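You operate a simulated robot arm through the tools that you are given. There is no shell and no other tool. Be economical: measure what you need, move in short steps, check, and stop when the job is done.

Carry out the task below with a simulated two-armed robot. There is one attempt and no reset: what you move stays moved.

## Task
Put both empty ink tanks into the clear jar and screw its lid on again.
Fine: hold the jar with one hand while the other turns the lid.

Only the result counts: the job must be done as asked and must still hold three seconds after the hand-in. Knocking over, shifting, dropping, spilling or breaking anything else fails it. A push-on lid holds only when it is set on centred and level and pressed home; a screw cap is set on level and turned clockwise until tight.

## Robot
Two 7-joint arms with two-finger parallel grippers on one trunk, on a base that drives. Base frame: it is fixed to the floor where the robot stands at the start and does not move with it; the origin is under the middle of the robot, x ahead of it, y to its left, z up. Readings come in m, rad, newtons and seconds.
The left shoulder is at the start at [0.07, 0.163, 1.22], the right one opposite. Places, roughly: clean key [0.4, 0.2, 1]; copy key [0.4, 0.1, 1]; ok key [0.4, 0.1, 1]; on key [0.4, 0.2, 1.1]; paper dial [0.4, 0.5, 1]; print key [0.4, 0.2, 1]; short power strip switch [0.5, -0.3, 1]. Payload 3.43 kg a hand.
The TCP of each hand is the grasp point between the finger pads, 0.034 m short of the fingertips. In the tool frame z runs along the fingers and y along their closing line. The gripper opens to 0.128 m. The fingers are 0.024 m wide and 0.012 m thick; the gripper's body (0.048 by 0.13 m) begins 0.096 m behind the TCP.
Orientation is told as [roll, pitch, yaw] about the base's x, y, z axes, in that order, counted from this pose: with the fingers straight down and closing along the base's y, the tool's x points along the base's -x, its y along +y and its z along -z.

## Interface
- The arms move only by the tool jog_arm. It takes "left_rows", "right_rows" or both (then of equal length, played together; a hand with none holds still); each is a list of rows, each a list of 3 entries, a list of its own where there are three numbers: the shift along the tool's x, y, z in m, then the turn, a rotation vector about the tool's x, y, z in rad, then the opening in per cent of the stroke, from 0 (shut) to 100 (fully open). In form: [[[dx, dy, dz], [rx, ry, rz], fingers], ...]. A call has 1 to 12 rows; each row is the pose to reach, as a shift and turn from the pose commanded when the call began, along the tool's axes at that moment. A row lasts 0.2 s, in which the tool goes at most 0.05 m and 0.15 rad; a call with a longer step from one row to the next is refused whole, and so is a gripper value outside its range. Where a pose cannot be reached the arm comes as near as it can. A force on the tool above 90 N (or 10 N above the force at the start of the call, whichever is more), or a blocked arm, ends the call early, and 0.2 s more pass. The fingers move at their own pace (about 0.153 m/s each) and stop on an object; they squeeze with about 22 N. The grip force told is the motor's: it shows also when the fingers shut on nothing. Time passes only in rows, and 0.2 s behind the last, so rows that repeat a pose let the fingers close. The reply holds the time, the measured pose of the TCP, the force on the tool along the base axes, the opening and the grip force, in the units named above and with some noise, with the torque about the TCP (base axes, N m) and any sound that the robot's microphone picked up.
- Cameras (640 x 400 px; columns grow to the right, rows downward): "scene" is now at [0.142, 0.0073, 1.4613]; the picture's right is [0.10, -0.99, -0.00], its down [-0.45, -0.05, -0.89] and it looks along [0.89, 0.09, -0.45] (base axes); focal length 214 px, centre (320, 200). "left" rides on the left gripper at [0.076, 0.011, -0.16] in its tool frame; the picture's right is [-0.15, 0.99, 0.00], its down [-0.88, -0.13, -0.46] and it looks along [-0.45, -0.07, 0.89] (tool axes); focal length 234 px, centre (320, 200). "right" rides on the right gripper at [0.076, -0.011, -0.16] in its tool frame; the picture's right is [0.15, 0.99, 0.00], its down [-0.88, 0.13, -0.46] and it looks along [-0.45, 0.07, 0.89] (tool axes); focal length 234 px, centre (320, 200). There is no depth. A picture from a camera that has moved, and an enlarged one, comes with that camera's place and axes in the base frame and with its lens.
- get_image(camera): a new picture of that camera. The clock stands still meanwhile.
- slide_trunk(by): slides the trunk up (or, below 0, down) by that many m; the arms and the scene camera ride with it, the base frame stays. It gives what a move gives, with no picture.
- steer(legs): drives the robot by 1 to 6 legs, each [ahead, left, turn to the left] in m, m and rad, along the robot's own axes; the way and the turn of a leg run together, so that a leg with both is an arc; at most 1.5 m and 3.142 rad a leg. The arms and the cameras ride along, it lands a little off, and it stops where it bumps. It gives what a move gives.
- aim_head(pan, tilt): turns the head with the scene camera to pan (to the left, within 1.501 rad either way) and tilt (down, from -0.506 to 1.204), counted from straight ahead of the robot. It gives what a move gives.
- inspect(camera, box): a new picture of the part [left, top, right, bottom] of that camera's present view, enlarged. The clock stands still meanwhile.
- hand_in(): hands the job in; it is judged then, once.

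Go step by step. Nothing tells you exact positions but the pictures and the camera data: compare them with the known pose of the tool, close in by small moves and look again before you grip or let go. The budget is 120 turns and 88 pictures, counting those below and the enlarged ones. Unless the task says otherwise, let go and move clear before handing in, and close with one line.

The tools are called after ">>>" as name(argument=value, ...) on one line, values as JSON. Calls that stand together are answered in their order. jog_arm: Moves the arms, as the interface text tells. Its arguments: {"type":"object","properties":{"left_rows":{"type":"array","items":{"type":"array"}},"right_rows":{"type":"array","items":{"type":"array"}}},"required":[]} The other tools are called the same way: slide_trunk (by) slides the trunk up or down; steer (legs) drives the base; aim_head (pan, tilt) turns the head that bears the scene camera; get_image (camera) takes a picture; inspect (camera, box) takes an enlarged picture of a part of a camera's view; hand_in () hands the job in.

At the start:

```text
t: 0.0
left_position: [0.511, 0.1035, 1.3417]
left_tcp_rot: [0.0, 0.0, -0.001]
left_contact_force: [0.0, -0.3, 1.0]
left_wrist_torque: [0.03, -0.02, 0.0]
left_grip_width: 0.128
left_finger_force: 0.0
right_position: [0.4406, -0.3458, 1.3659]
right_tcp_rot: [-0.001, 0.0, -0.001]
right_contact_force: [0.5, -0.4, 0.0]
right_wrist_torque: [-0.02, 0.01, 0.0]
right_grip_width: 0.1277
right_finger_force: 0.1
trunk travel left (down, up): [-0.7, 0.24]
robot x, y, heading: [-0.0022, 0.001, -0.005]
head pan, tilt: [0.105, 0.469]
```

scene: 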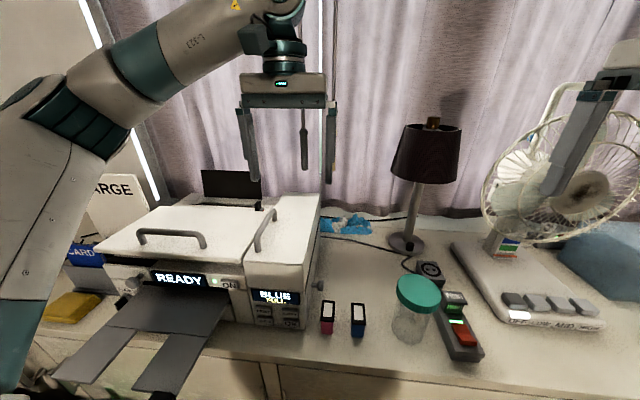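
right: 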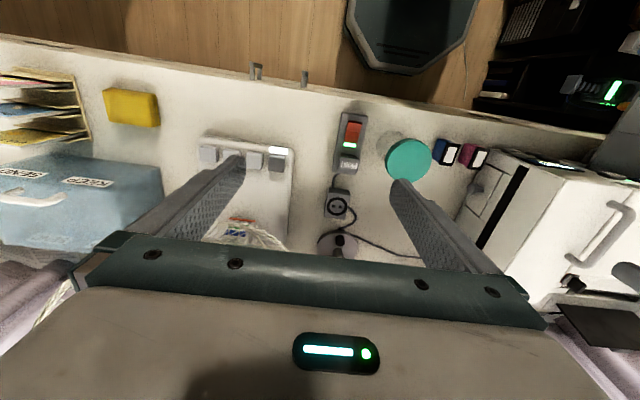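
left: 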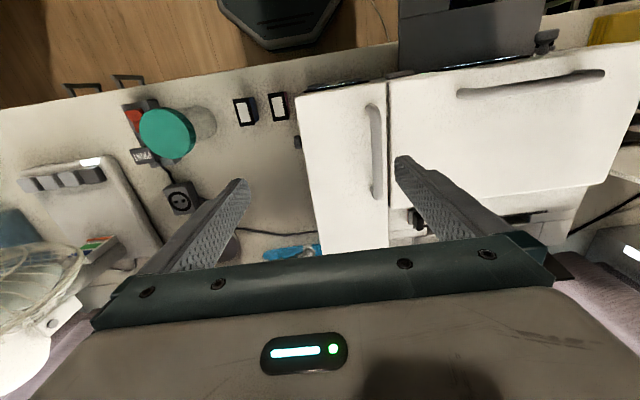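

I see two small tanks and a jar with a green lid on the table to the right of the printer. I'll look at them closely first.

>>> inspect(camera="scene", box=[220, 240, 500, 400])

>>> inspect(camera="right", box=[320, 100, 520, 225])

>>> inspect(camera="left", box=[100, 70, 320, 207])

```text
2.29 times, centred on (360, 320) of scene
camera zoom: at [0.142, 0.0073, 1.4613], right [0.1, -0.99, 0.0], down [-0.45, -0.05, -0.89], along [0.89, 0.09, -0.45], focal length 490 px, centre (229, -74)
```

zoom: 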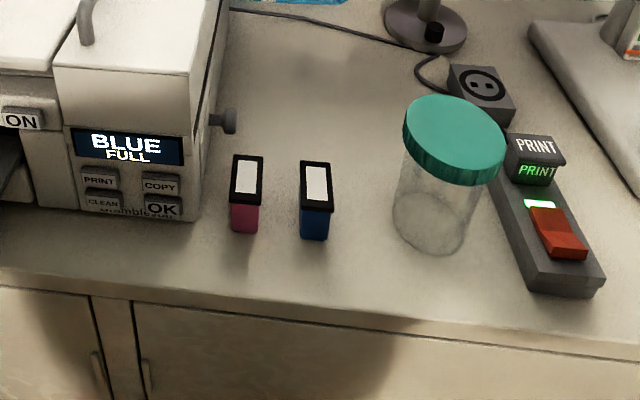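

```text
3.20 times, centred on (420, 162) of right
camera zoom: at [0.3651, -0.3571, 1.5246], right [-0.15, 0.99, 0.0], down [0.88, 0.13, 0.46], along [0.45, 0.07, -0.89], focal length 749 px, centre (0, 320)
```

zoom: 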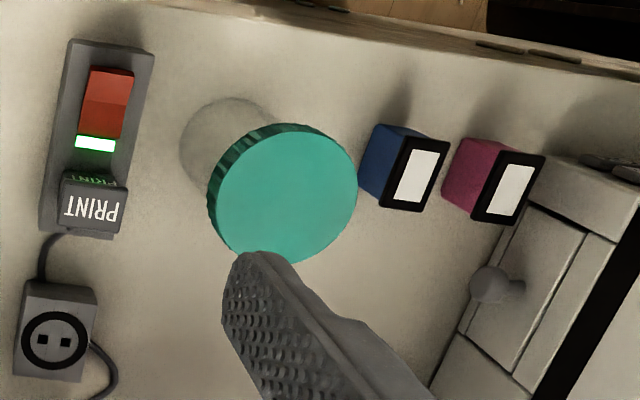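

```text
2.91 times, centred on (210, 138) of left
camera zoom: at [0.4358, 0.1135, 1.5007], right [0.15, 0.99, 0.0], down [0.88, -0.13, 0.46], along [0.45, -0.07, -0.89], focal length 681 px, centre (640, 379)
```

zoom: 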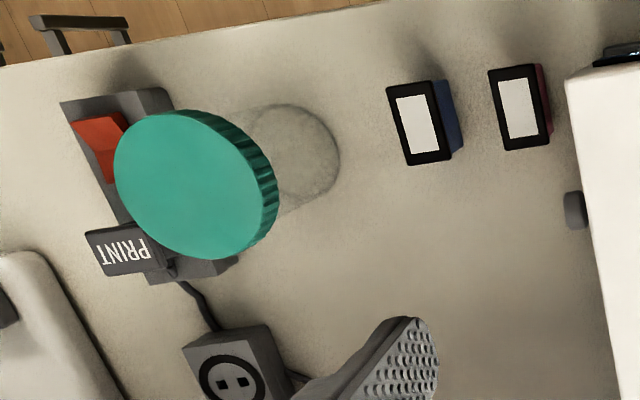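

The jar lid top is at about (0.477, -0.165, 1.084). The blue tank's top is at (0.470, -0.046, 1.007), the magenta's at (0.468, 0.025, 1.007), and the table is near z 0.963. I'll back off a little so the right hand can reach the jar body from the front while the left works from above.

>>> steer(legs=[[-0.2, -0.08, 0]])

>>> get_image(camera="scene")

```text
t: 1.7
left_position: [0.3144, 0.0242, 1.3406]
left_tcp_rot: [-0.002, 0.003, 0.004]
left_contact_force: [-0.4, -0.2, 0.3]
left_wrist_torque: [-0.01, 0.01, 0.0]
left_grip_width: 0.128
left_finger_force: 0.1
right_position: [0.2446, -0.4242, 1.3645]
right_tcp_rot: [0.0, 0.002, 0.005]
right_contact_force: [0.7, 0.3, -0.8]
right_wrist_torque: [0.01, -0.03, 0.02]
right_grip_width: 0.1277
right_finger_force: 0.1
trunk travel left (down, up): [-0.7, 0.24]
robot x, y, heading: [-0.1991, -0.0841, -0.001]
head pan, tilt: [0.105, 0.469]
```

```text
81 pictures are left
camera scene: at [-0.0552, -0.0723, 1.4611], right [0.11, -0.99, 0.0], down [-0.45, -0.05, -0.89], along [0.89, 0.1, -0.45], focal length 214 px, centre (320, 200)
```

scene: 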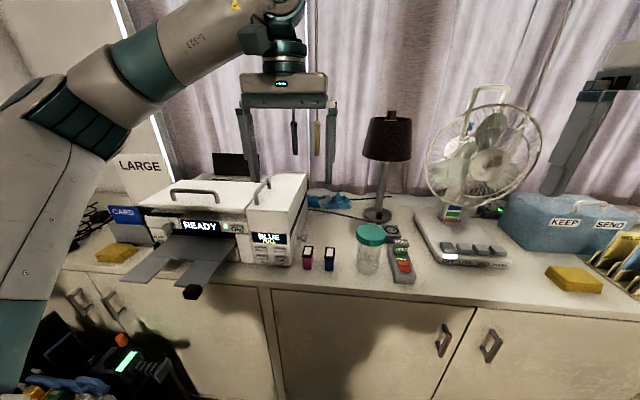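

The base moved back cleanly. Next I turn the right hand toward pointing forward, 20° below level, while bringing it inward and lower.

>>> jog_arm(right_rows=[[[-0.011, 0.018, 0.013], [0, -0.1356, 0], 100], [[-0.022, 0.036, 0.027], [0, -0.271, 0], 100], [[-0.033, 0.053, 0.04], [0, -0.407, 0], 100], [[-0.044, 0.071, 0.053], [0, -0.542, 0], 100], [[-0.056, 0.089, 0.067], [0, -0.678, 0], 100], [[-0.067, 0.107, 0.08], [0, -0.813, 0], 100], [[-0.078, 0.124, 0.093], [0, -0.949, 0], 100], [[-0.089, 0.142, 0.107], [0, -1.085, 0], 100], [[-0.1, 0.16, 0.12], [0, -1.22, 0], 100], [[-0.1, 0.16, 0.12], [0, -1.22, 0], 100]])

>>> get_image(camera="scene")

```text
t: 3.9
left_position: [0.3097, 0.0225, 1.3421]
left_tcp_rot: [0.0, -0.001, 0.003]
left_contact_force: [-0.6, 0.0, 0.3]
left_wrist_torque: [-0.01, -0.02, 0.04]
left_grip_width: 0.1284
left_finger_force: 0.1
right_position: [0.3723, -0.2574, 1.2614]
right_tcp_rot: [0.004, -1.222, 0.001]
right_contact_force: [-1.0, 0.5, 0.2]
right_wrist_torque: [0.0, 0.01, 0.02]
right_grip_width: 0.1279
right_finger_force: 0.1
right hand out of reach, approached as far as the arm can: row 8, 9, 10
trunk travel left (down, up): [-0.7, 0.24]
robot x, y, heading: [-0.1978, -0.081, 0.003]
head pan, tilt: [0.105, 0.469]
```

```text
80 pictures are left
camera scene: at [-0.0586, -0.0735, 1.4615], right [0.11, -0.99, 0.0], down [-0.45, -0.05, -0.89], along [0.89, 0.1, -0.45], focal length 214 px, centre (320, 200)
```

scene: 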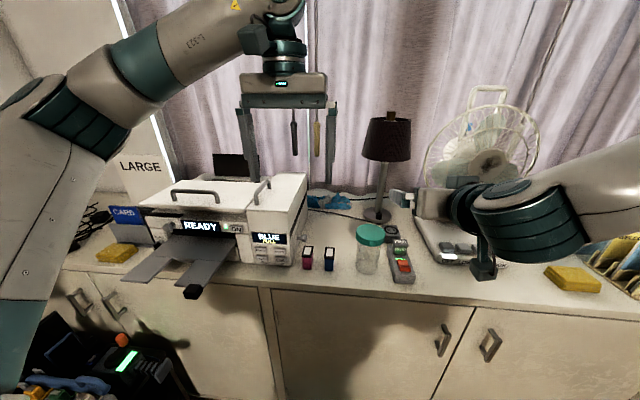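

The right hand is close to its minimum reach but the orientation is right. I'll bring it in front of the jar and lower it in steps.

>>> jog_arm(right_rows=[[[0, 0.045, 0], [0, 0, 0], 100], [[0, 0.09, 0], [0, 0, 0], 100], [[0.04, 0.09, 0.018], [0, 0, 0], 100], [[0.08, 0.09, 0.036], [0, 0, 0], 100], [[0.12, 0.09, 0.054], [0, 0, 0], 100], [[0.155, 0.09, 0.066], [0, 0, 0], 100], [[0.155, 0.09, 0.066], [0, 0, 0], 100]])

>>> get_image(camera="right")

>>> get_image(camera="scene")

```text
t: 5.5
left_position: [0.3122, 0.024, 1.3405]
left_tcp_rot: [0.0, -0.001, 0.002]
left_contact_force: [0.7, -0.5, 0.4]
left_wrist_torque: [-0.02, 0.02, 0.02]
left_grip_width: 0.128
left_finger_force: 0.0
right_position: [0.3954, -0.2287, 1.1253]
right_tcp_rot: [0.003, -1.219, 0.002]
right_contact_force: [0.8, 0.2, 0.3]
right_wrist_torque: [0.03, -0.01, 0.0]
right_grip_width: 0.1278
right_finger_force: 0.0
right hand out of reach, approached as far as the arm can: row 2, 3, 4, 5, 6, 7
trunk travel left (down, up): [-0.7, 0.24]
robot x, y, heading: [-0.1975, -0.0824, 0.004]
head pan, tilt: [0.105, 0.469]
```

```text
79 pictures are left
camera right: at [0.2206, -0.241, 1.1083], right [-0.05, 0.99, -0.14], down [-0.12, 0.13, 0.98], along [0.99, 0.07, 0.12], focal length 234 px, centre (320, 200)
```

right: 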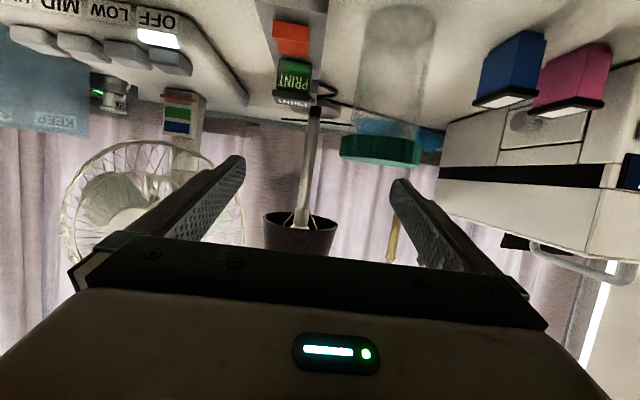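

```text
78 pictures are left
camera scene: at [-0.0566, -0.0727, 1.4613], right [0.11, -0.99, 0.0], down [-0.45, -0.05, -0.89], along [0.89, 0.1, -0.45], focal length 214 px, centre (320, 200)
```

scene: 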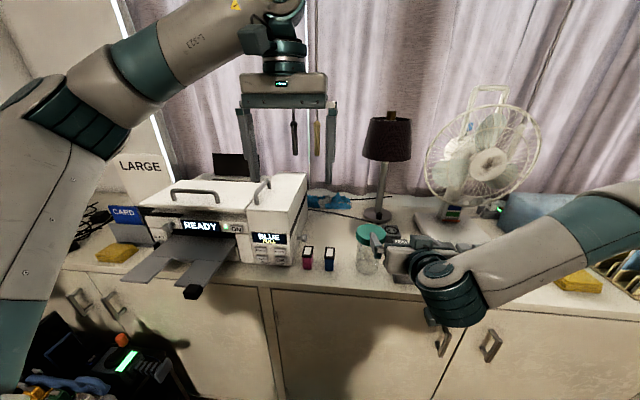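

The right arm is too folded to get in line with the jar. Turning the base to the right pulls the right shoulder back and brings the left shoulder forward.

>>> steer(legs=[[-0.04, 0.04, 0], [0, 0, -0.4]])

```text
t: 7.6
left_position: [0.271, -0.1443, 1.3405]
left_tcp_rot: [0.001, -0.001, -0.398]
left_contact_force: [-0.5, -0.5, 0.2]
left_wrist_torque: [-0.02, -0.01, 0.04]
left_grip_width: 0.128
left_finger_force: 0.0
right_position: [0.2497, -0.4098, 1.1256]
right_tcp_rot: [0.001, -1.219, -0.398]
right_contact_force: [0.2, -0.2, -0.5]
right_wrist_torque: [0.01, 0.0, -0.02]
right_grip_width: 0.1279
right_finger_force: 0.0
trunk travel left (down, up): [-0.7, 0.24]
robot x, y, heading: [-0.2378, -0.0424, -0.398]
head pan, tilt: [0.105, 0.469]
```

Now I bring the right hand in front of the jar and turn it to point straight ahead.

>>> jog_arm(right_rows=[[[0.002, 0.04, 0.005], [-0.053, 0, -0.0196], 100], [[0.004, 0.08, 0.01], [-0.107, 0, -0.039], 100], [[0.006, 0.119, 0.016], [-0.16, 0, -0.0587], 100], [[0.008, 0.159, 0.021], [-0.214, 0, -0.078], 100], [[0.0095, 0.199, 0.026], [-0.267, 0, -0.098], 100], [[0.0114, 0.239, 0.031], [-0.32, 0, -0.117], 100], [[0.0133, 0.278, 0.0366], [-0.374, 0, -0.137], 100], [[0.0133, 0.278, 0.0366], [-0.374, 0, -0.137], 100]])

>>> get_image(camera="right")

```text
t: 9.4
left_position: [0.2711, -0.145, 1.3413]
left_tcp_rot: [0.0, -0.001, -0.399]
left_contact_force: [0.3, -0.5, -0.1]
left_wrist_torque: [0.01, 0.0, -0.02]
left_grip_width: 0.1279
left_finger_force: 0.2
right_position: [0.3057, -0.3208, 1.1613]
right_tcp_rot: [0.004, -1.22, 0.0]
right_contact_force: [-0.3, -0.4, -0.3]
right_wrist_torque: [0.0, -0.02, -0.03]
right_grip_width: 0.1281
right_finger_force: 0.1
right hand out of reach, approached as far as the arm can: row 1, 2, 3, 4, 5, 6, 7, 8
trunk travel left (down, up): [-0.7, 0.24]
robot x, y, heading: [-0.2396, -0.0441, -0.396]
head pan, tilt: [0.105, 0.469]
```

```text
77 pictures are left
camera right: at [0.1305, -0.3323, 1.1444], right [-0.05, 0.99, -0.14], down [-0.12, 0.13, 0.98], along [0.99, 0.07, 0.12], focal length 234 px, centre (320, 200)
```

right: 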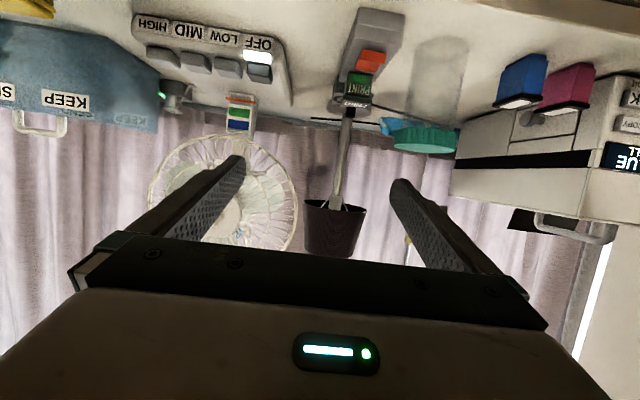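

Turning made the jar lie too far left for the right arm. I'll undo the turn and raise the trunk instead, which gives both arms more room above the table.

>>> steer(legs=[[0, 0, 0.396]])

>>> slide_trunk(by=0.2)

```text
t: 11.0
left_position: [0.2732, 0.0586, 1.3408]
left_tcp_rot: [0.0, 0.0, -0.002]
left_contact_force: [0.0, -0.1, -0.7]
left_wrist_torque: [0.01, -0.04, -0.01]
left_grip_width: 0.1281
left_finger_force: 0.0
right_position: [0.3716, -0.089, 1.1605]
right_tcp_rot: [0.004, -1.219, 0.395]
right_contact_force: [-0.5, -0.5, -0.7]
right_wrist_torque: [-0.01, 0.02, 0.0]
right_grip_width: 0.1282
right_finger_force: 0.1
trunk travel left (down, up): [-0.7, 0.24]
robot x, y, heading: [-0.2376, -0.0449, -0.004]
head pan, tilt: [0.105, 0.469]
```

```text
t: 13.2
left_position: [0.2721, 0.0597, 1.5402]
left_tcp_rot: [0.0, 0.001, 0.001]
left_contact_force: [0.5, 0.0, 0.3]
left_wrist_torque: [-0.02, -0.03, -0.03]
left_grip_width: 0.1279
left_finger_force: 0.1
right_position: [0.3696, -0.0896, 1.3621]
right_tcp_rot: [0.003, -1.219, 0.393]
right_contact_force: [0.7, 0.4, 0.1]
right_wrist_torque: [-0.01, 0.02, 0.0]
right_grip_width: 0.1279
right_finger_force: 0.1
trunk travel left (down, up): [-0.9, 0.04]
robot x, y, heading: [-0.2413, -0.0388, -0.006]
head pan, tilt: [0.105, 0.469]
```

>>> jog_arm(right_rows=[[[0, -0.024, 0], [0.122, 0, 0.045], 100], [[0, -0.048, 0], [0.244, 0, 0.089], 100], [[0, -0.071, 0], [0.366, 0, 0.134], 100], [[0.04, -0.071, 0.01], [0.366, 0, 0.134], 100], [[0.08, -0.071, 0.02], [0.366, 0, 0.134], 100], [[0.12, -0.071, 0.03], [0.366, 0, 0.134], 100], [[0.16, -0.071, 0.04], [0.366, 0, 0.134], 100], [[0.2, -0.071, 0.05], [0.366, 0, 0.134], 100], [[0.2355, -0.071, 0.0605], [0.366, 0, 0.134], 100], [[0.2355, -0.071, 0.0605], [0.366, 0, 0.134], 100]])

>>> get_image(camera="scene")

```text
t: 15.4
left_position: [0.2727, 0.0595, 1.5409]
left_tcp_rot: [0.0, 0.001, -0.002]
left_contact_force: [0.0, 0.2, -0.1]
left_wrist_torque: [0.0, -0.01, -0.01]
left_grip_width: 0.128
left_finger_force: 0.1
right_position: [0.3892, -0.2087, 1.287]
right_tcp_rot: [0.002, -1.215, 0.006]
right_contact_force: [-0.1, 0.6, 0.1]
right_wrist_torque: [0.01, -0.04, -0.01]
right_grip_width: 0.1278
right_finger_force: 0.0
right hand out of reach, approached as far as the arm can: row 1, 2, 3, 4, 5, 6, 7, 8, 9, 10
trunk travel left (down, up): [-0.9, 0.04]
robot x, y, heading: [-0.2371, -0.0387, -0.007]
head pan, tilt: [0.105, 0.469]
```

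```text
76 pictures are left
camera scene: at [-0.0974, -0.0346, 1.6613], right [0.1, -0.99, 0.0], down [-0.45, -0.05, -0.89], along [0.89, 0.09, -0.45], focal length 214 px, centre (320, 200)
```

scene: 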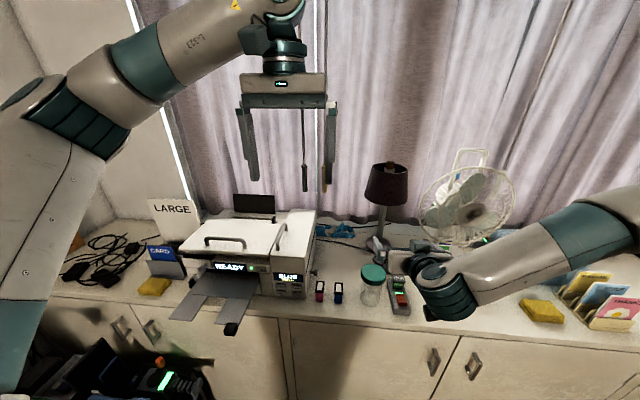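

The limit seems to be the wrist: the shoulder is too high for a level hand. I'll lift both hands, then lower the trunk so the shoulders sit near working height.

>>> jog_arm(right_rows=[[[-0.046, 0, -0.017], [0, 0, 0], 100], [[-0.093, 0, -0.034], [0, 0, 0], 100], [[-0.14, 0, -0.052], [0, 0, 0], 100], [[-0.187, 0, -0.07], [0, 0, 0], 100], [[-0.234, 0, -0.087], [0, 0, 0], 100], [[-0.281, 0, -0.105], [0, 0, 0], 100], [[-0.281, 0, -0.105], [0, 0, 0], 100]], left_rows=[[[0, 0, -0.03], [0, 0, 0], 100], [[0, 0, -0.06], [0, 0, 0], 100], [[0, 0, -0.09], [0, 0, 0], 100], [[0, 0, -0.12], [0, 0, 0], 100], [[0, 0, -0.15], [0, 0, 0], 100], [[0, 0, -0.15], [0, 0, 0], 100], [[0, 0, -0.15], [0, 0, 0], 100]])

```text
refused: row 3 steps farther than a row can; nothing moved
```

>>> jog_arm(right_rows=[[[-0.04, 0, -0.015], [0, 0, 0], 100], [[-0.08, 0, -0.03], [0, 0, 0], 100], [[-0.12, 0, -0.045], [0, 0, 0], 100], [[-0.16, 0, -0.06], [0, 0, 0], 100], [[-0.2, 0, -0.075], [0, 0, 0], 100], [[-0.24, 0, -0.09], [0, 0, 0], 100], [[-0.28, 0, -0.105], [0, 0, 0], 100]], left_rows=[[[0, 0, -0.03], [0, 0, 0], 100], [[0, 0, -0.06], [0, 0, 0], 100], [[0, 0, -0.09], [0, 0, 0], 100], [[0, 0, -0.12], [0, 0, 0], 100], [[0, 0, -0.15], [0, 0, 0], 100], [[0, 0, -0.15], [0, 0, 0], 100], [[0, 0, -0.15], [0, 0, 0], 100]])

```text
t: 17.0
left_position: [0.2748, 0.0607, 1.6925]
left_tcp_rot: [-0.002, 0.0, -0.003]
left_contact_force: [0.7, 0.4, -0.2]
left_wrist_torque: [0.01, 0.02, 0.01]
left_grip_width: 0.1279
left_finger_force: 0.0
right_position: [0.388, -0.2089, 1.5892]
right_tcp_rot: [0.002, -1.215, 0.007]
right_contact_force: [-1.1, -0.5, 0.9]
right_wrist_torque: [-0.04, -0.01, -0.01]
right_grip_width: 0.1281
right_finger_force: 0.1
trunk travel left (down, up): [-0.9, 0.04]
robot x, y, heading: [-0.2382, -0.0435, -0.006]
head pan, tilt: [0.105, 0.469]
```

>>> slide_trunk(by=-0.42)

>>> get_image(camera="scene")

```text
refused: -0.42 is not a number from -0.4 to 0.4
```

```text
75 pictures are left
camera scene: at [-0.0971, -0.0336, 1.6612], right [0.1, -0.99, 0.0], down [-0.45, -0.05, -0.89], along [0.89, 0.09, -0.45], focal length 214 px, centre (320, 200)
```

scene: 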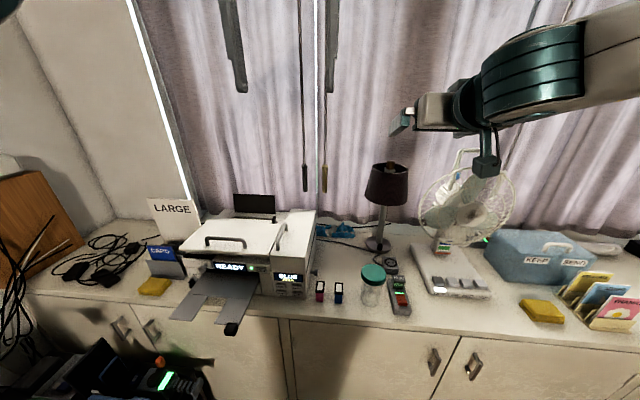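

>>> slide_trunk(by=-0.4)

>>> get_image(camera="scene")

```text
t: 20.8
left_position: [0.2748, 0.0613, 1.2919]
left_tcp_rot: [-0.001, 0.001, -0.002]
left_contact_force: [0.7, 0.5, -0.8]
left_wrist_torque: [0.02, -0.05, 0.0]
left_grip_width: 0.128
left_finger_force: 0.0
right_position: [0.3869, -0.2119, 1.1882]
right_tcp_rot: [0.003, -1.22, 0.006]
right_contact_force: [1.2, 0.0, 0.5]
right_wrist_torque: [-0.02, 0.01, 0.01]
right_grip_width: 0.128
right_finger_force: 0.0
trunk travel left (down, up): [-0.5, 0.44]
robot x, y, heading: [-0.2419, -0.0433, -0.004]
head pan, tilt: [0.105, 0.469]
```

```text
74 pictures are left
camera scene: at [-0.0976, -0.0348, 1.2613], right [0.1, -0.99, 0.0], down [-0.45, -0.05, -0.89], along [0.89, 0.09, -0.45], focal length 214 px, centre (320, 200)
```

scene: 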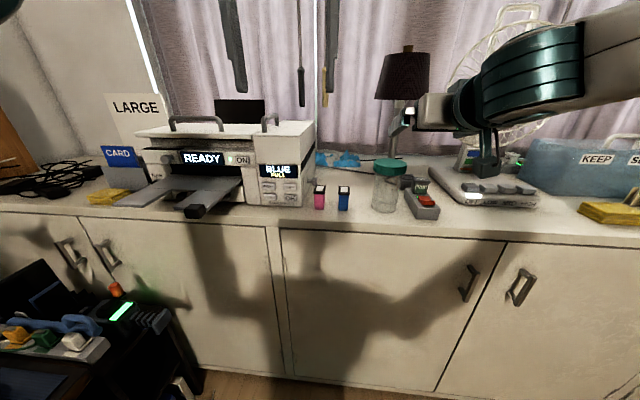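

>>> jog_arm(right_rows=[[[0.02, 0.024, 0.006], [0, 0, 0], 100], [[0.04, 0.047, 0.012], [0, 0, 0], 100], [[0.08, 0.047, 0.026], [0, 0, 0], 100], [[0.12, 0.047, 0.04], [0, 0, 0], 100], [[0.155, 0.047, 0.053], [0, 0, 0], 100], [[0.155, 0.047, 0.053], [0, 0, 0], 100]])

>>> get_image(camera="right")

>>> get_image(camera="scene")

```text
t: 22.2
left_position: [0.272, 0.061, 1.2921]
left_tcp_rot: [-0.001, 0.0, -0.003]
left_contact_force: [0.8, -0.2, -0.2]
left_wrist_torque: [0.03, -0.01, 0.01]
left_grip_width: 0.1279
left_finger_force: 0.0
right_position: [0.3824, -0.1667, 1.0247]
right_tcp_rot: [0.005, -1.219, 0.005]
right_contact_force: [0.1, 0.2, -0.2]
right_wrist_torque: [0.0, 0.01, -0.01]
right_grip_width: 0.1277
right_finger_force: 0.0
trunk travel left (down, up): [-0.5, 0.44]
robot x, y, heading: [-0.2397, -0.0435, -0.006]
head pan, tilt: [0.105, 0.469]
```

```text
73 pictures are left
camera right: at [0.2077, -0.1786, 1.0083], right [-0.06, 0.99, -0.14], down [-0.13, 0.13, 0.98], along [0.99, 0.07, 0.12], focal length 234 px, centre (320, 200)
```

right: 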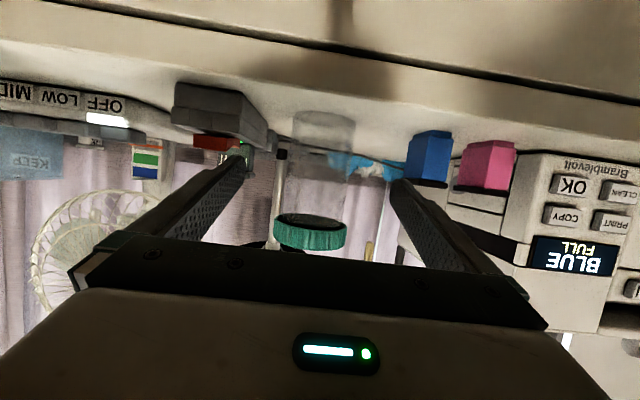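

```text
72 pictures are left
camera scene: at [-0.0982, -0.0345, 1.2614], right [0.1, -0.99, 0.0], down [-0.45, -0.05, -0.89], along [0.89, 0.09, -0.45], focal length 214 px, centre (320, 200)
```

scene: 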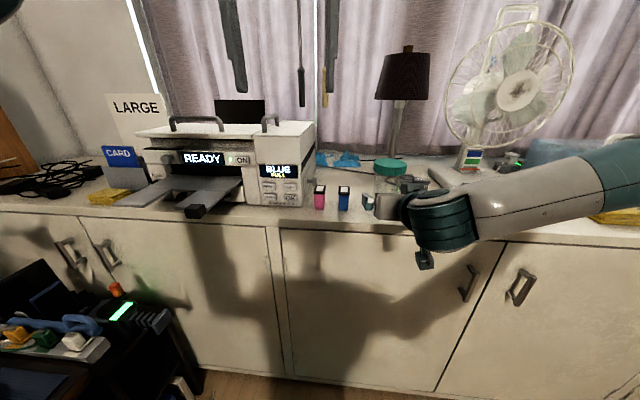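

The right hand is now lined up in front of the jar. I'll move it forward around the jar body with the fingers at 80%.

>>> jog_arm(right_rows=[[[0, 0.001, 0], [0, 0, 0], 80], [[-0.004, 0.001, 0.032], [0, 0, 0], 80], [[-0.008, 0.001, 0.064], [0, 0, 0], 80], [[-0.0113, 0.001, 0.095], [0, 0, 0], 80], [[-0.0113, 0.001, 0.095], [0, 0, 0], 80]])

>>> get_image(camera="right")

>>> inspect(camera="scene", box=[300, 130, 480, 243])

```text
t: 23.4
left_position: [0.2726, 0.0607, 1.2918]
left_tcp_rot: [0.001, 0.0, -0.001]
left_contact_force: [-0.5, -0.9, 0.1]
left_wrist_torque: [-0.02, 0.02, 0.0]
left_grip_width: 0.1281
left_finger_force: 0.1
right_position: [0.4753, -0.1693, 1.0041]
right_tcp_rot: [0.006, -1.219, 0.008]
right_contact_force: [-0.5, 0.1, -0.4]
right_wrist_torque: [-0.03, -0.01, 0.02]
right_grip_width: 0.1023
right_finger_force: 0.1
right hand out of reach, approached as far as the arm can: row 4, 5
trunk travel left (down, up): [-0.5, 0.44]
robot x, y, heading: [-0.2385, -0.043, -0.003]
head pan, tilt: [0.105, 0.469]
```

```text
71 pictures are left
camera right: at [0.3004, -0.1819, 0.9874], right [-0.06, 0.99, -0.14], down [-0.13, 0.13, 0.98], along [0.99, 0.08, 0.12], focal length 234 px, centre (320, 200)
```

right: 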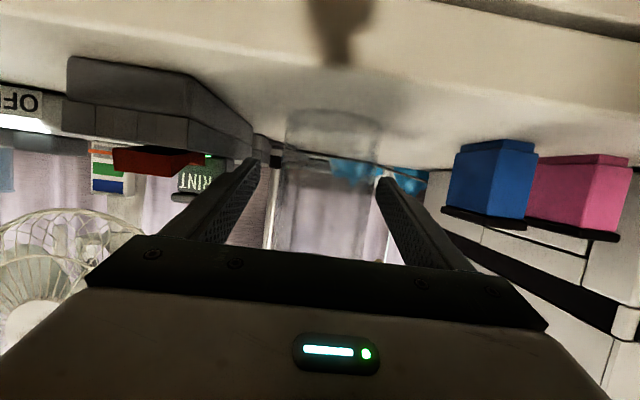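

```text
3.54 times, centred on (390, 186) of scene
camera zoom: at [-0.0975, -0.0347, 1.2613], right [0.1, -0.99, 0.0], down [-0.45, -0.05, -0.89], along [0.89, 0.09, -0.45], focal length 759 px, centre (72, 248)
```

zoom: 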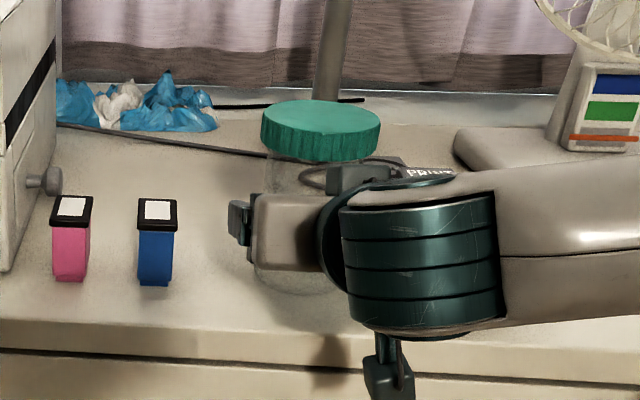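

The fingers straddle the jar, which sits about 7 mm to the left of the hand's centre. I'll centre the hand and close.

>>> jog_arm(right_rows=[[[0, 0.007, 0], [0, 0, 0], 80], [[0, 0.007, 0], [0, 0, 0], 70], [[0, 0.007, 0], [0, 0, 0], 66]])

>>> get_image(camera="right")

```text
t: 24.2
left_position: [0.2735, 0.0599, 1.2917]
left_tcp_rot: [0.0, 0.001, -0.002]
left_contact_force: [-1.0, -0.5, -0.5]
left_wrist_torque: [-0.03, 0.0, -0.02]
left_grip_width: 0.1279
left_finger_force: 0.0
right_position: [0.4741, -0.1691, 1.0057]
right_tcp_rot: [0.004, -1.218, 0.006]
right_contact_force: [0.4, 0.8, -0.5]
right_wrist_torque: [0.0, -0.05, 0.0]
right_grip_width: 0.0845
right_finger_force: 0.0
right hand out of reach, approached as far as the arm can: row 1, 2, 3
trunk travel left (down, up): [-0.5, 0.44]
robot x, y, heading: [-0.2407, -0.0436, -0.003]
head pan, tilt: [0.105, 0.469]
```

```text
69 pictures are left
camera right: at [0.2989, -0.1814, 0.9891], right [-0.06, 0.99, -0.14], down [-0.12, 0.13, 0.98], along [0.99, 0.08, 0.12], focal length 234 px, centre (320, 200)
```

right: 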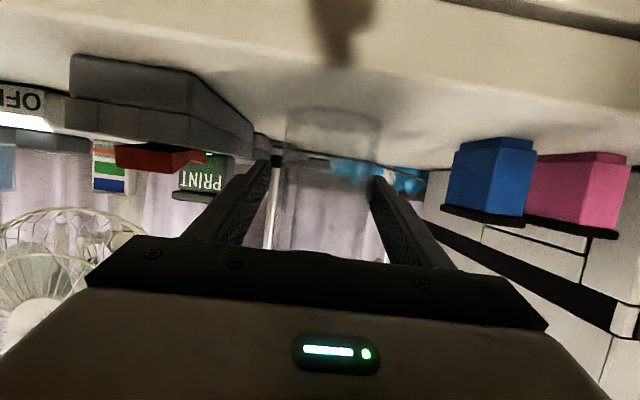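

The arm is at its limit to the left, so I'll let the hand yaw slightly left, which should free it, and centre again.

>>> jog_arm(right_rows=[[[0, 0.003, 0], [-0.07, 0, -0.025], 72], [[0, 0.007, 0.002], [-0.14, 0, -0.05], 72], [[0, 0.007, 0.002], [-0.14, 0, -0.05], 70]])

>>> get_image(camera="right")

```text
t: 25.0
left_position: [0.2738, 0.0596, 1.2912]
left_tcp_rot: [0.001, 0.0, -0.001]
left_contact_force: [0.2, -1.0, -0.1]
left_wrist_torque: [-0.01, 0.0, -0.02]
left_grip_width: 0.1282
left_finger_force: 0.0
right_position: [0.476, -0.1609, 1.0062]
right_tcp_rot: [0.006, -1.217, 0.149]
right_contact_force: [-0.1, 0.3, -0.6]
right_wrist_torque: [-0.01, -0.02, 0.01]
right_grip_width: 0.0895
right_finger_force: 0.1
trunk travel left (down, up): [-0.5, 0.44]
robot x, y, heading: [-0.2383, -0.0406, -0.006]
head pan, tilt: [0.105, 0.469]
```

```text
68 pictures are left
camera right: at [0.3051, -0.1997, 0.9889], right [-0.2, 0.97, -0.14], down [-0.14, 0.11, 0.98], along [0.97, 0.22, 0.12], focal length 234 px, centre (320, 200)
```

right: 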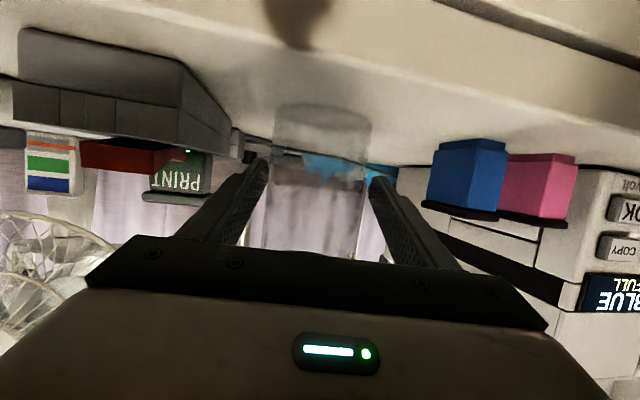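

The jar is now centred between the fingers, so I close the right hand.

>>> jog_arm(right_rows=[[[0, 0, 0], [0, 0, 0], 62], [[0, 0, 0], [0, 0, 0], 58], [[0, 0, 0], [0, 0, 0], 50], [[0, 0, 0], [0, 0, 0], 40]])

>>> get_image(camera="right")

```text
t: 26.0
left_position: [0.2733, 0.0595, 1.292]
left_tcp_rot: [0.001, 0.0, 0.0]
left_contact_force: [0.1, -0.2, 0.3]
left_wrist_torque: [0.02, 0.0, 0.01]
left_grip_width: 0.1279
left_finger_force: 0.0
right_position: [0.4768, -0.1613, 1.0064]
right_tcp_rot: [0.009, -1.218, 0.151]
right_contact_force: [-0.2, -0.2, 0.6]
right_wrist_torque: [-0.05, -0.04, 0.02]
right_grip_width: 0.0703
right_finger_force: 21.7
trunk travel left (down, up): [-0.5, 0.44]
robot x, y, heading: [-0.2403, -0.0435, -0.008]
head pan, tilt: [0.105, 0.469]
```

```text
67 pictures are left
camera right: at [0.3049, -0.1996, 0.9889], right [-0.2, 0.97, -0.14], down [-0.14, 0.11, 0.98], along [0.97, 0.22, 0.12], focal length 234 px, centre (320, 200)
```

right: 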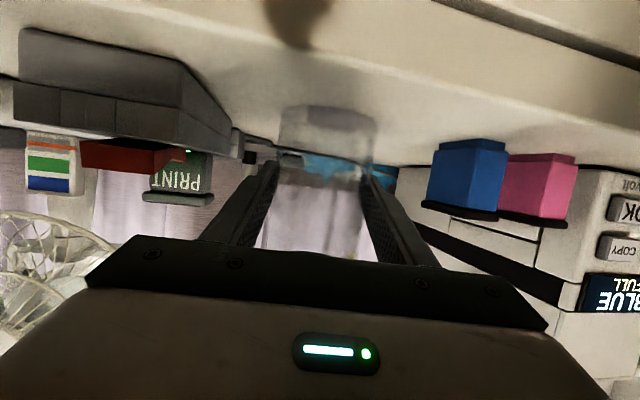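

The jar is held: the body is 70 mm across, centred near (0.477, -0.161). Next I bring the left hand over the lid.

>>> jog_arm(left_rows=[[[-0.029, -0.0315, 0], [0, 0, 0], 100], [[-0.058, -0.063, 0], [0, 0, 0], 100], [[-0.087, -0.0945, 0], [0, 0, 0], 100], [[-0.116, -0.126, 0], [0, 0, 0], 100], [[-0.145, -0.1575, 0.02], [0, 0, 0], 100], [[-0.174, -0.189, 0.04], [0, 0, 0], 100], [[-0.204, -0.221, 0.07], [0, 0, 0], 100], [[-0.204, -0.221, 0.09], [0, 0, 0], 100], [[-0.204, -0.221, 0.09], [0, 0, 0], 100]])

>>> get_image(camera="left")

>>> get_image(camera="scene")

```text
refused: row 7 steps farther than a row can; nothing moved
```

```text
66 pictures are left
camera left: at [0.1978, 0.0713, 1.4516], right [0.15, 0.99, 0.0], down [0.88, -0.13, 0.46], along [0.45, -0.07, -0.89], focal length 234 px, centre (320, 200)
```

left: 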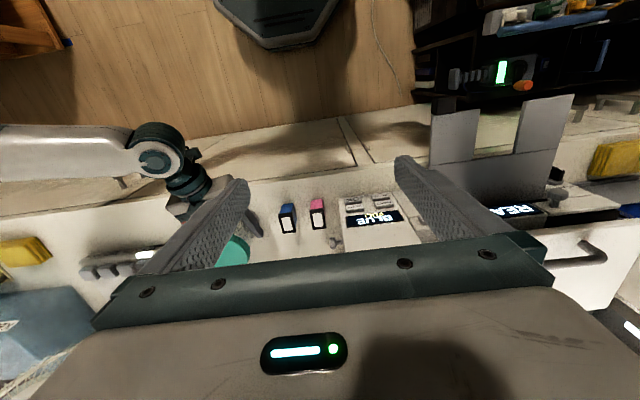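

```text
65 pictures are left
camera scene: at [-0.0974, -0.0348, 1.2613], right [0.1, -0.99, 0.0], down [-0.45, -0.05, -0.89], along [0.89, 0.09, -0.45], focal length 214 px, centre (320, 200)
```

scene: 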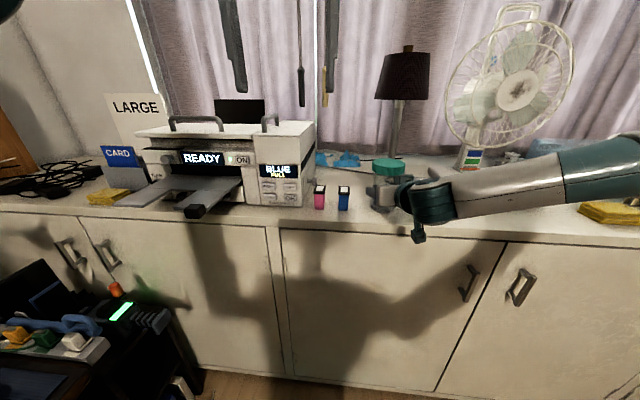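

>>> jog_arm(left_rows=[[[-0.029, -0.0315, 0], [0, 0, 0], 100], [[-0.058, -0.063, 0], [0, 0, 0], 100], [[-0.087, -0.0945, 0], [0, 0, 0], 100], [[-0.116, -0.126, 0], [0, 0, 0], 100], [[-0.145, -0.1575, 0.02], [0, 0, 0], 100], [[-0.174, -0.189, 0.04], [0, 0, 0], 100], [[-0.204, -0.221, 0.06], [0, 0, 0], 100], [[-0.204, -0.221, 0.09], [0, 0, 0], 100], [[-0.204, -0.221, 0.09], [0, 0, 0], 100]])

>>> get_image(camera="left")

>>> get_image(camera="scene")

```text
t: 28.0
left_position: [0.3939, -0.1145, 1.2009]
left_tcp_rot: [-0.011, 0.004, 0.007]
left_contact_force: [-0.2, 0.0, 0.0]
left_wrist_torque: [0.0, -0.01, 0.0]
left_grip_width: 0.128
left_finger_force: 0.2
left hand out of reach, approached as far as the arm can: row 3, 4, 5, 6, 7, 8, 9
right_position: [0.4765, -0.1612, 1.0053]
right_tcp_rot: [0.005, -1.218, 0.15]
right_contact_force: [-0.6, -0.2, -0.2]
right_wrist_torque: [-0.09, -0.05, 0.0]
right_grip_width: 0.0701
right_finger_force: 22.0
trunk travel left (down, up): [-0.5, 0.44]
robot x, y, heading: [-0.2413, -0.0398, -0.0]
head pan, tilt: [0.105, 0.469]
```

```text
64 pictures are left
camera left: at [0.3183, -0.1032, 1.3603], right [0.14, 0.99, -0.01], down [0.88, -0.12, 0.45], along [0.45, -0.07, -0.89], focal length 234 px, centre (320, 200)
```

left: 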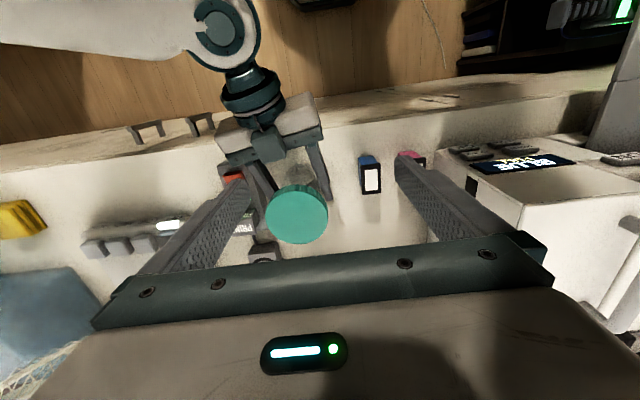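

```text
63 pictures are left
camera scene: at [-0.0975, -0.0348, 1.2613], right [0.1, -0.99, 0.0], down [-0.45, -0.05, -0.89], along [0.89, 0.09, -0.45], focal length 214 px, centre (320, 200)
```

scene: 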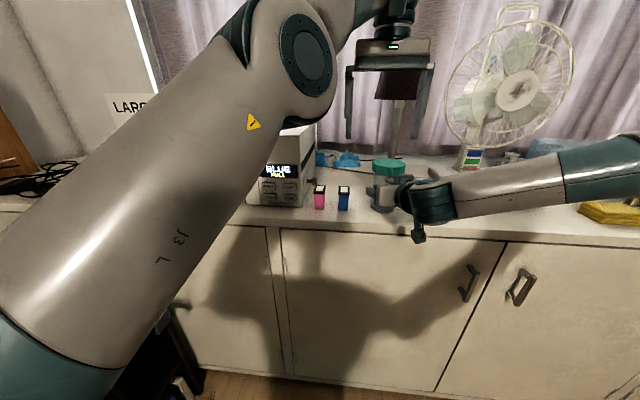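

The left arm falls short over the lid from this base position. I'll pull it aside, let go of the jar with the right hand and lift clear around the lid, then drive closer.

>>> jog_arm(left_rows=[[[0.03, 0.03, -0.02], [0, 0, 0], 100], [[0.06, 0.065, -0.03], [0, 0, 0], 100], [[0.09, 0.1, -0.05], [0, 0, 0], 100], [[0.12, 0.135, -0.06], [0, 0, 0], 100], [[0.12, 0.17, -0.08], [0, 0, 0], 100], [[0.12, 0.18, -0.09], [0, 0, 0], 100]], right_rows=[[[0, 0, 0], [0, 0, 0], 62], [[0, 0, 0], [0, 0, 0], 70], [[0, 0, 0], [0, 0, 0], 80], [[0, 0, 0], [0, 0, 0], 86], [[0, 0, 0], [0, 0, 0], 86], [[0, 0, 0], [0, 0, 0], 86]])

>>> jog_arm(right_rows=[[[-0.0376, 0, -0.0137], [0, 0, 0], 86], [[-0.075, 0, -0.0275], [0, 0, 0], 86], [[-0.113, 0, -0.041], [0, 0, 0], 86], [[-0.15, 0, -0.055], [0, 0, 0], 86], [[-0.188, 0, -0.069], [0, 0, 0], 86], [[-0.188, 0, -0.069], [0, 0, 0], 86]])

>>> get_image(camera="scene")

```text
refused: row 3 steps farther than a row can; nothing moved
```

```text
t: 28.8
left_position: [0.3951, -0.1125, 1.2139]
left_tcp_rot: [-0.032, -0.022, 0.019]
left_contact_force: [0.0, 0.6, 0.1]
left_wrist_torque: [0.0, 0.02, 0.01]
left_grip_width: 0.1282
left_finger_force: 0.0
right_position: [0.4744, -0.1619, 1.0924]
right_tcp_rot: [-0.011, -1.175, 0.167]
right_contact_force: [-0.5, -0.4, 0.4]
right_wrist_torque: [0.01, 0.0, -0.03]
right_grip_width: 0.1102
right_finger_force: 0.1
trunk travel left (down, up): [-0.5, 0.44]
robot x, y, heading: [-0.2367, -0.0405, 0.001]
head pan, tilt: [0.105, 0.469]
stopped in row 3 (left hand): the force on the tool passed its limit (the readings are from after the stop); the commanded pose is now the measured one
```

```text
62 pictures are left
camera scene: at [-0.098, -0.0344, 1.2613], right [0.1, -0.99, 0.0], down [-0.45, -0.05, -0.89], along [0.89, 0.09, -0.45], focal length 214 px, centre (320, 200)
```

scene: 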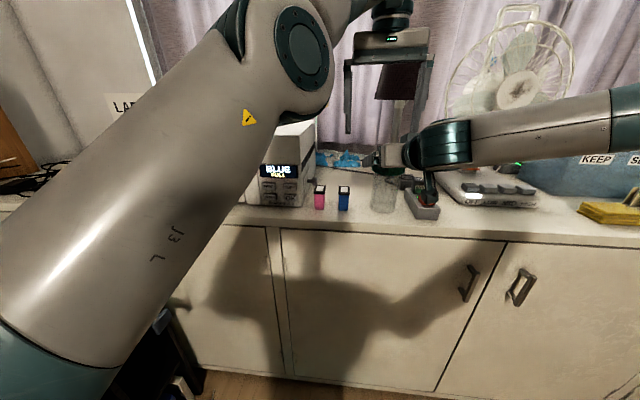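

The two hands touched because my first call was refused; the jar looks upright. I'll move the left hand off now.

>>> jog_arm(left_rows=[[[0.0, 0.0, -0.04], [0, 0, 0], 100], [[0.03, 0.02, -0.06], [0, 0, 0], 100], [[0.06, 0.05, -0.07], [0, 0, 0], 100], [[0.08, 0.09, -0.07], [0, 0, 0], 100], [[0.1, 0.13, -0.07], [0, 0, 0], 100], [[0.12, 0.17, -0.08], [0.03, 0.02, -0.02], 100]])

>>> get_image(camera="left")

>>> inspect(camera="scene", box=[300, 130, 480, 243])

```text
t: 30.2
left_position: [0.2668, 0.0588, 1.2845]
left_tcp_rot: [-0.064, -0.003, 0.038]
left_contact_force: [-0.3, -0.4, -0.8]
left_wrist_torque: [-0.05, 0.01, -0.06]
left_grip_width: 0.128
left_finger_force: 0.2
left hand out of reach, approached as far as the arm can: row 1, 2
right_position: [0.4749, -0.1594, 1.0921]
right_tcp_rot: [-0.015, -1.174, 0.174]
right_contact_force: [0.1, 0.0, 0.0]
right_wrist_torque: [0.02, -0.01, -0.04]
right_grip_width: 0.1101
right_finger_force: 0.1
trunk travel left (down, up): [-0.5, 0.44]
robot x, y, heading: [-0.236, -0.0413, -0.003]
head pan, tilt: [0.105, 0.469]
```

```text
61 pictures are left
camera left: at [0.1919, 0.0774, 1.4429], right [0.11, 0.99, -0.06], down [0.88, -0.07, 0.46], along [0.46, -0.11, -0.88], focal length 234 px, centre (320, 200)
```

left: 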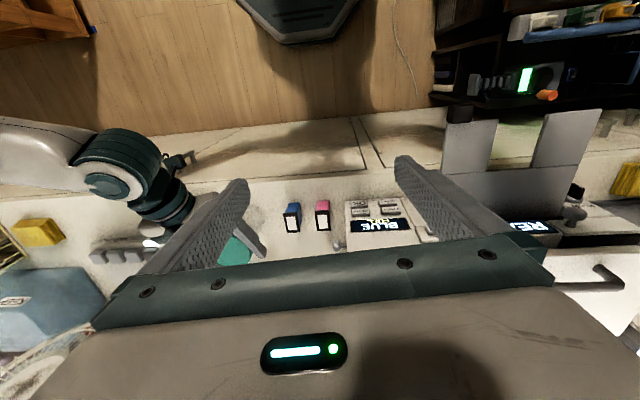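

```text
3.54 times, centred on (390, 186) of scene
camera zoom: at [-0.0978, -0.0321, 1.2613], right [0.1, -0.99, 0.0], down [-0.45, -0.05, -0.89], along [0.89, 0.09, -0.45], focal length 759 px, centre (72, 248)
```

zoom: 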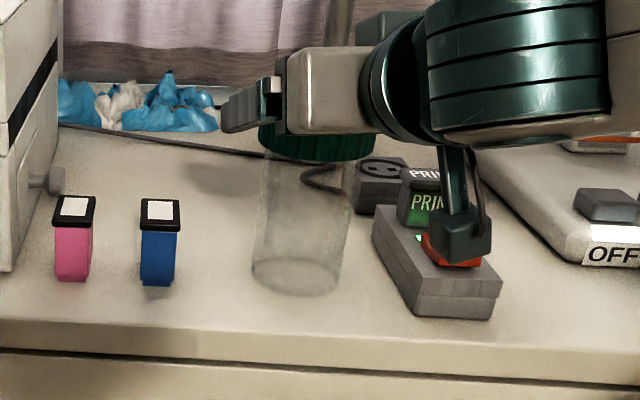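

The jar still stands upright at about (0.47, -0.16). I lift the right hand clear of the lid, then drive forward 0.08 m.

>>> jog_arm(right_rows=[[[-0.03, 0.002, -0.023], [0, 0, 0], 86], [[-0.06, 0.004, -0.046], [0, 0, 0], 86], [[-0.09, 0.005, -0.07], [0, 0, 0], 86], [[-0.09, 0.005, -0.07], [0, 0, 0], 86]])

>>> steer(legs=[[0.08, 0, 0]])

```text
t: 31.2
left_position: [0.2698, 0.0555, 1.2835]
left_tcp_rot: [-0.064, 0.0, 0.039]
left_contact_force: [0.5, -0.3, -0.4]
left_wrist_torque: [0.0, 0.03, -0.02]
left_grip_width: 0.1279
left_finger_force: 0.0
right_position: [0.4482, -0.1601, 1.2012]
right_tcp_rot: [-0.011, -1.175, 0.169]
right_contact_force: [0.7, -0.6, -0.1]
right_wrist_torque: [0.02, -0.01, 0.0]
right_grip_width: 0.1101
right_finger_force: 0.0
trunk travel left (down, up): [-0.5, 0.44]
robot x, y, heading: [-0.2349, -0.0422, -0.004]
head pan, tilt: [0.105, 0.469]
```

```text
t: 32.3
left_position: [0.3495, 0.057, 1.2835]
left_tcp_rot: [-0.063, 0.0, 0.038]
left_contact_force: [-0.7, -0.6, -0.4]
left_wrist_torque: [0.04, 0.01, -0.01]
left_grip_width: 0.1282
left_finger_force: 0.0
right_position: [0.5272, -0.1605, 1.201]
right_tcp_rot: [-0.011, -1.175, 0.167]
right_contact_force: [0.2, 1.0, -0.3]
right_wrist_torque: [0.01, -0.01, 0.02]
right_grip_width: 0.1102
right_finger_force: 0.1
trunk travel left (down, up): [-0.5, 0.44]
robot x, y, heading: [-0.1625, -0.0417, -0.001]
head pan, tilt: [0.105, 0.469]
```

>>> jog_arm(right_rows=[[[0.01, 0.004, -0.024], [-0.106, 0, -0.044], 86], [[0.0198, 0.0087, -0.0473], [-0.212, 0, -0.089], 86], [[0.0198, 0.0087, -0.0473], [-0.212, 0, -0.089], 86]])

>>> get_image(camera="left")

```text
t: 33.1
left_position: [0.3485, 0.0557, 1.2837]
left_tcp_rot: [-0.064, 0.002, 0.039]
left_contact_force: [-0.3, -0.3, 0.2]
left_wrist_torque: [-0.01, 0.0, 0.0]
left_grip_width: 0.1276
left_finger_force: 0.1
right_position: [0.4743, -0.1594, 1.2024]
right_tcp_rot: [-0.012, -1.174, 0.4]
right_contact_force: [0.3, -0.2, 0.0]
right_wrist_torque: [-0.03, -0.03, 0.0]
right_grip_width: 0.1101
right_finger_force: 0.0
trunk travel left (down, up): [-0.5, 0.44]
robot x, y, heading: [-0.1617, -0.042, -0.003]
head pan, tilt: [0.105, 0.469]
```

```text
59 pictures are left
camera left: at [0.2729, 0.074, 1.4424], right [0.11, 0.99, -0.06], down [0.88, -0.07, 0.46], along [0.45, -0.1, -0.88], focal length 234 px, centre (320, 200)
```

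left: 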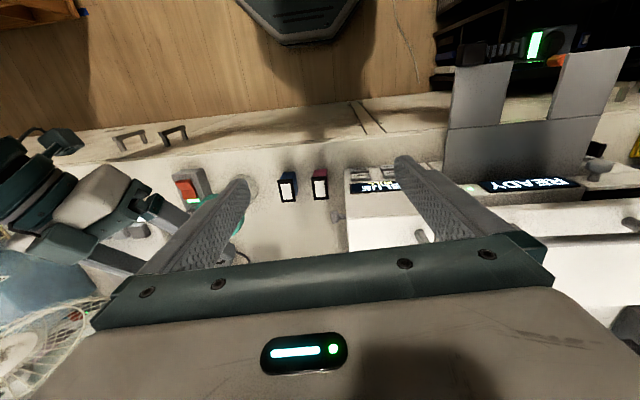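

>>> inspect(camera="scene", box=[300, 130, 480, 243])

>>> get_image(camera="right")

```text
3.54 times, centred on (390, 186) of scene
camera zoom: at [-0.0176, -0.0345, 1.2612], right [0.1, -0.99, 0.0], down [-0.45, -0.05, -0.89], along [0.89, 0.09, -0.45], focal length 759 px, centre (72, 248)
```

zoom: 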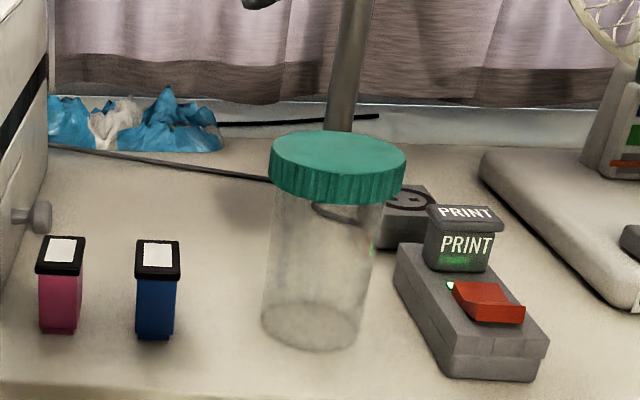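

```text
57 pictures are left
camera right: at [0.3162, -0.2366, 1.1934], right [-0.43, 0.89, -0.14], down [-0.13, 0.09, 0.99], along [0.9, 0.44, 0.07], focal length 234 px, centre (320, 200)
```

right: 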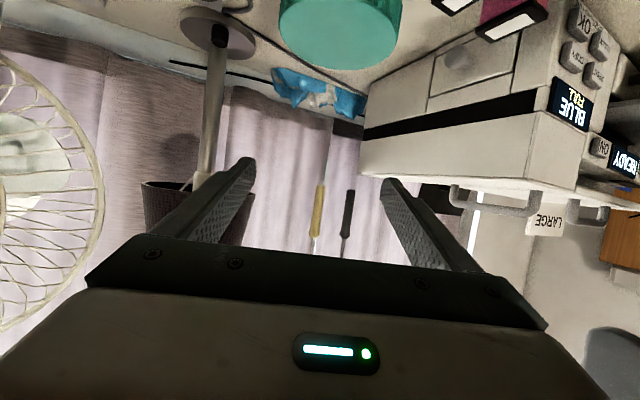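

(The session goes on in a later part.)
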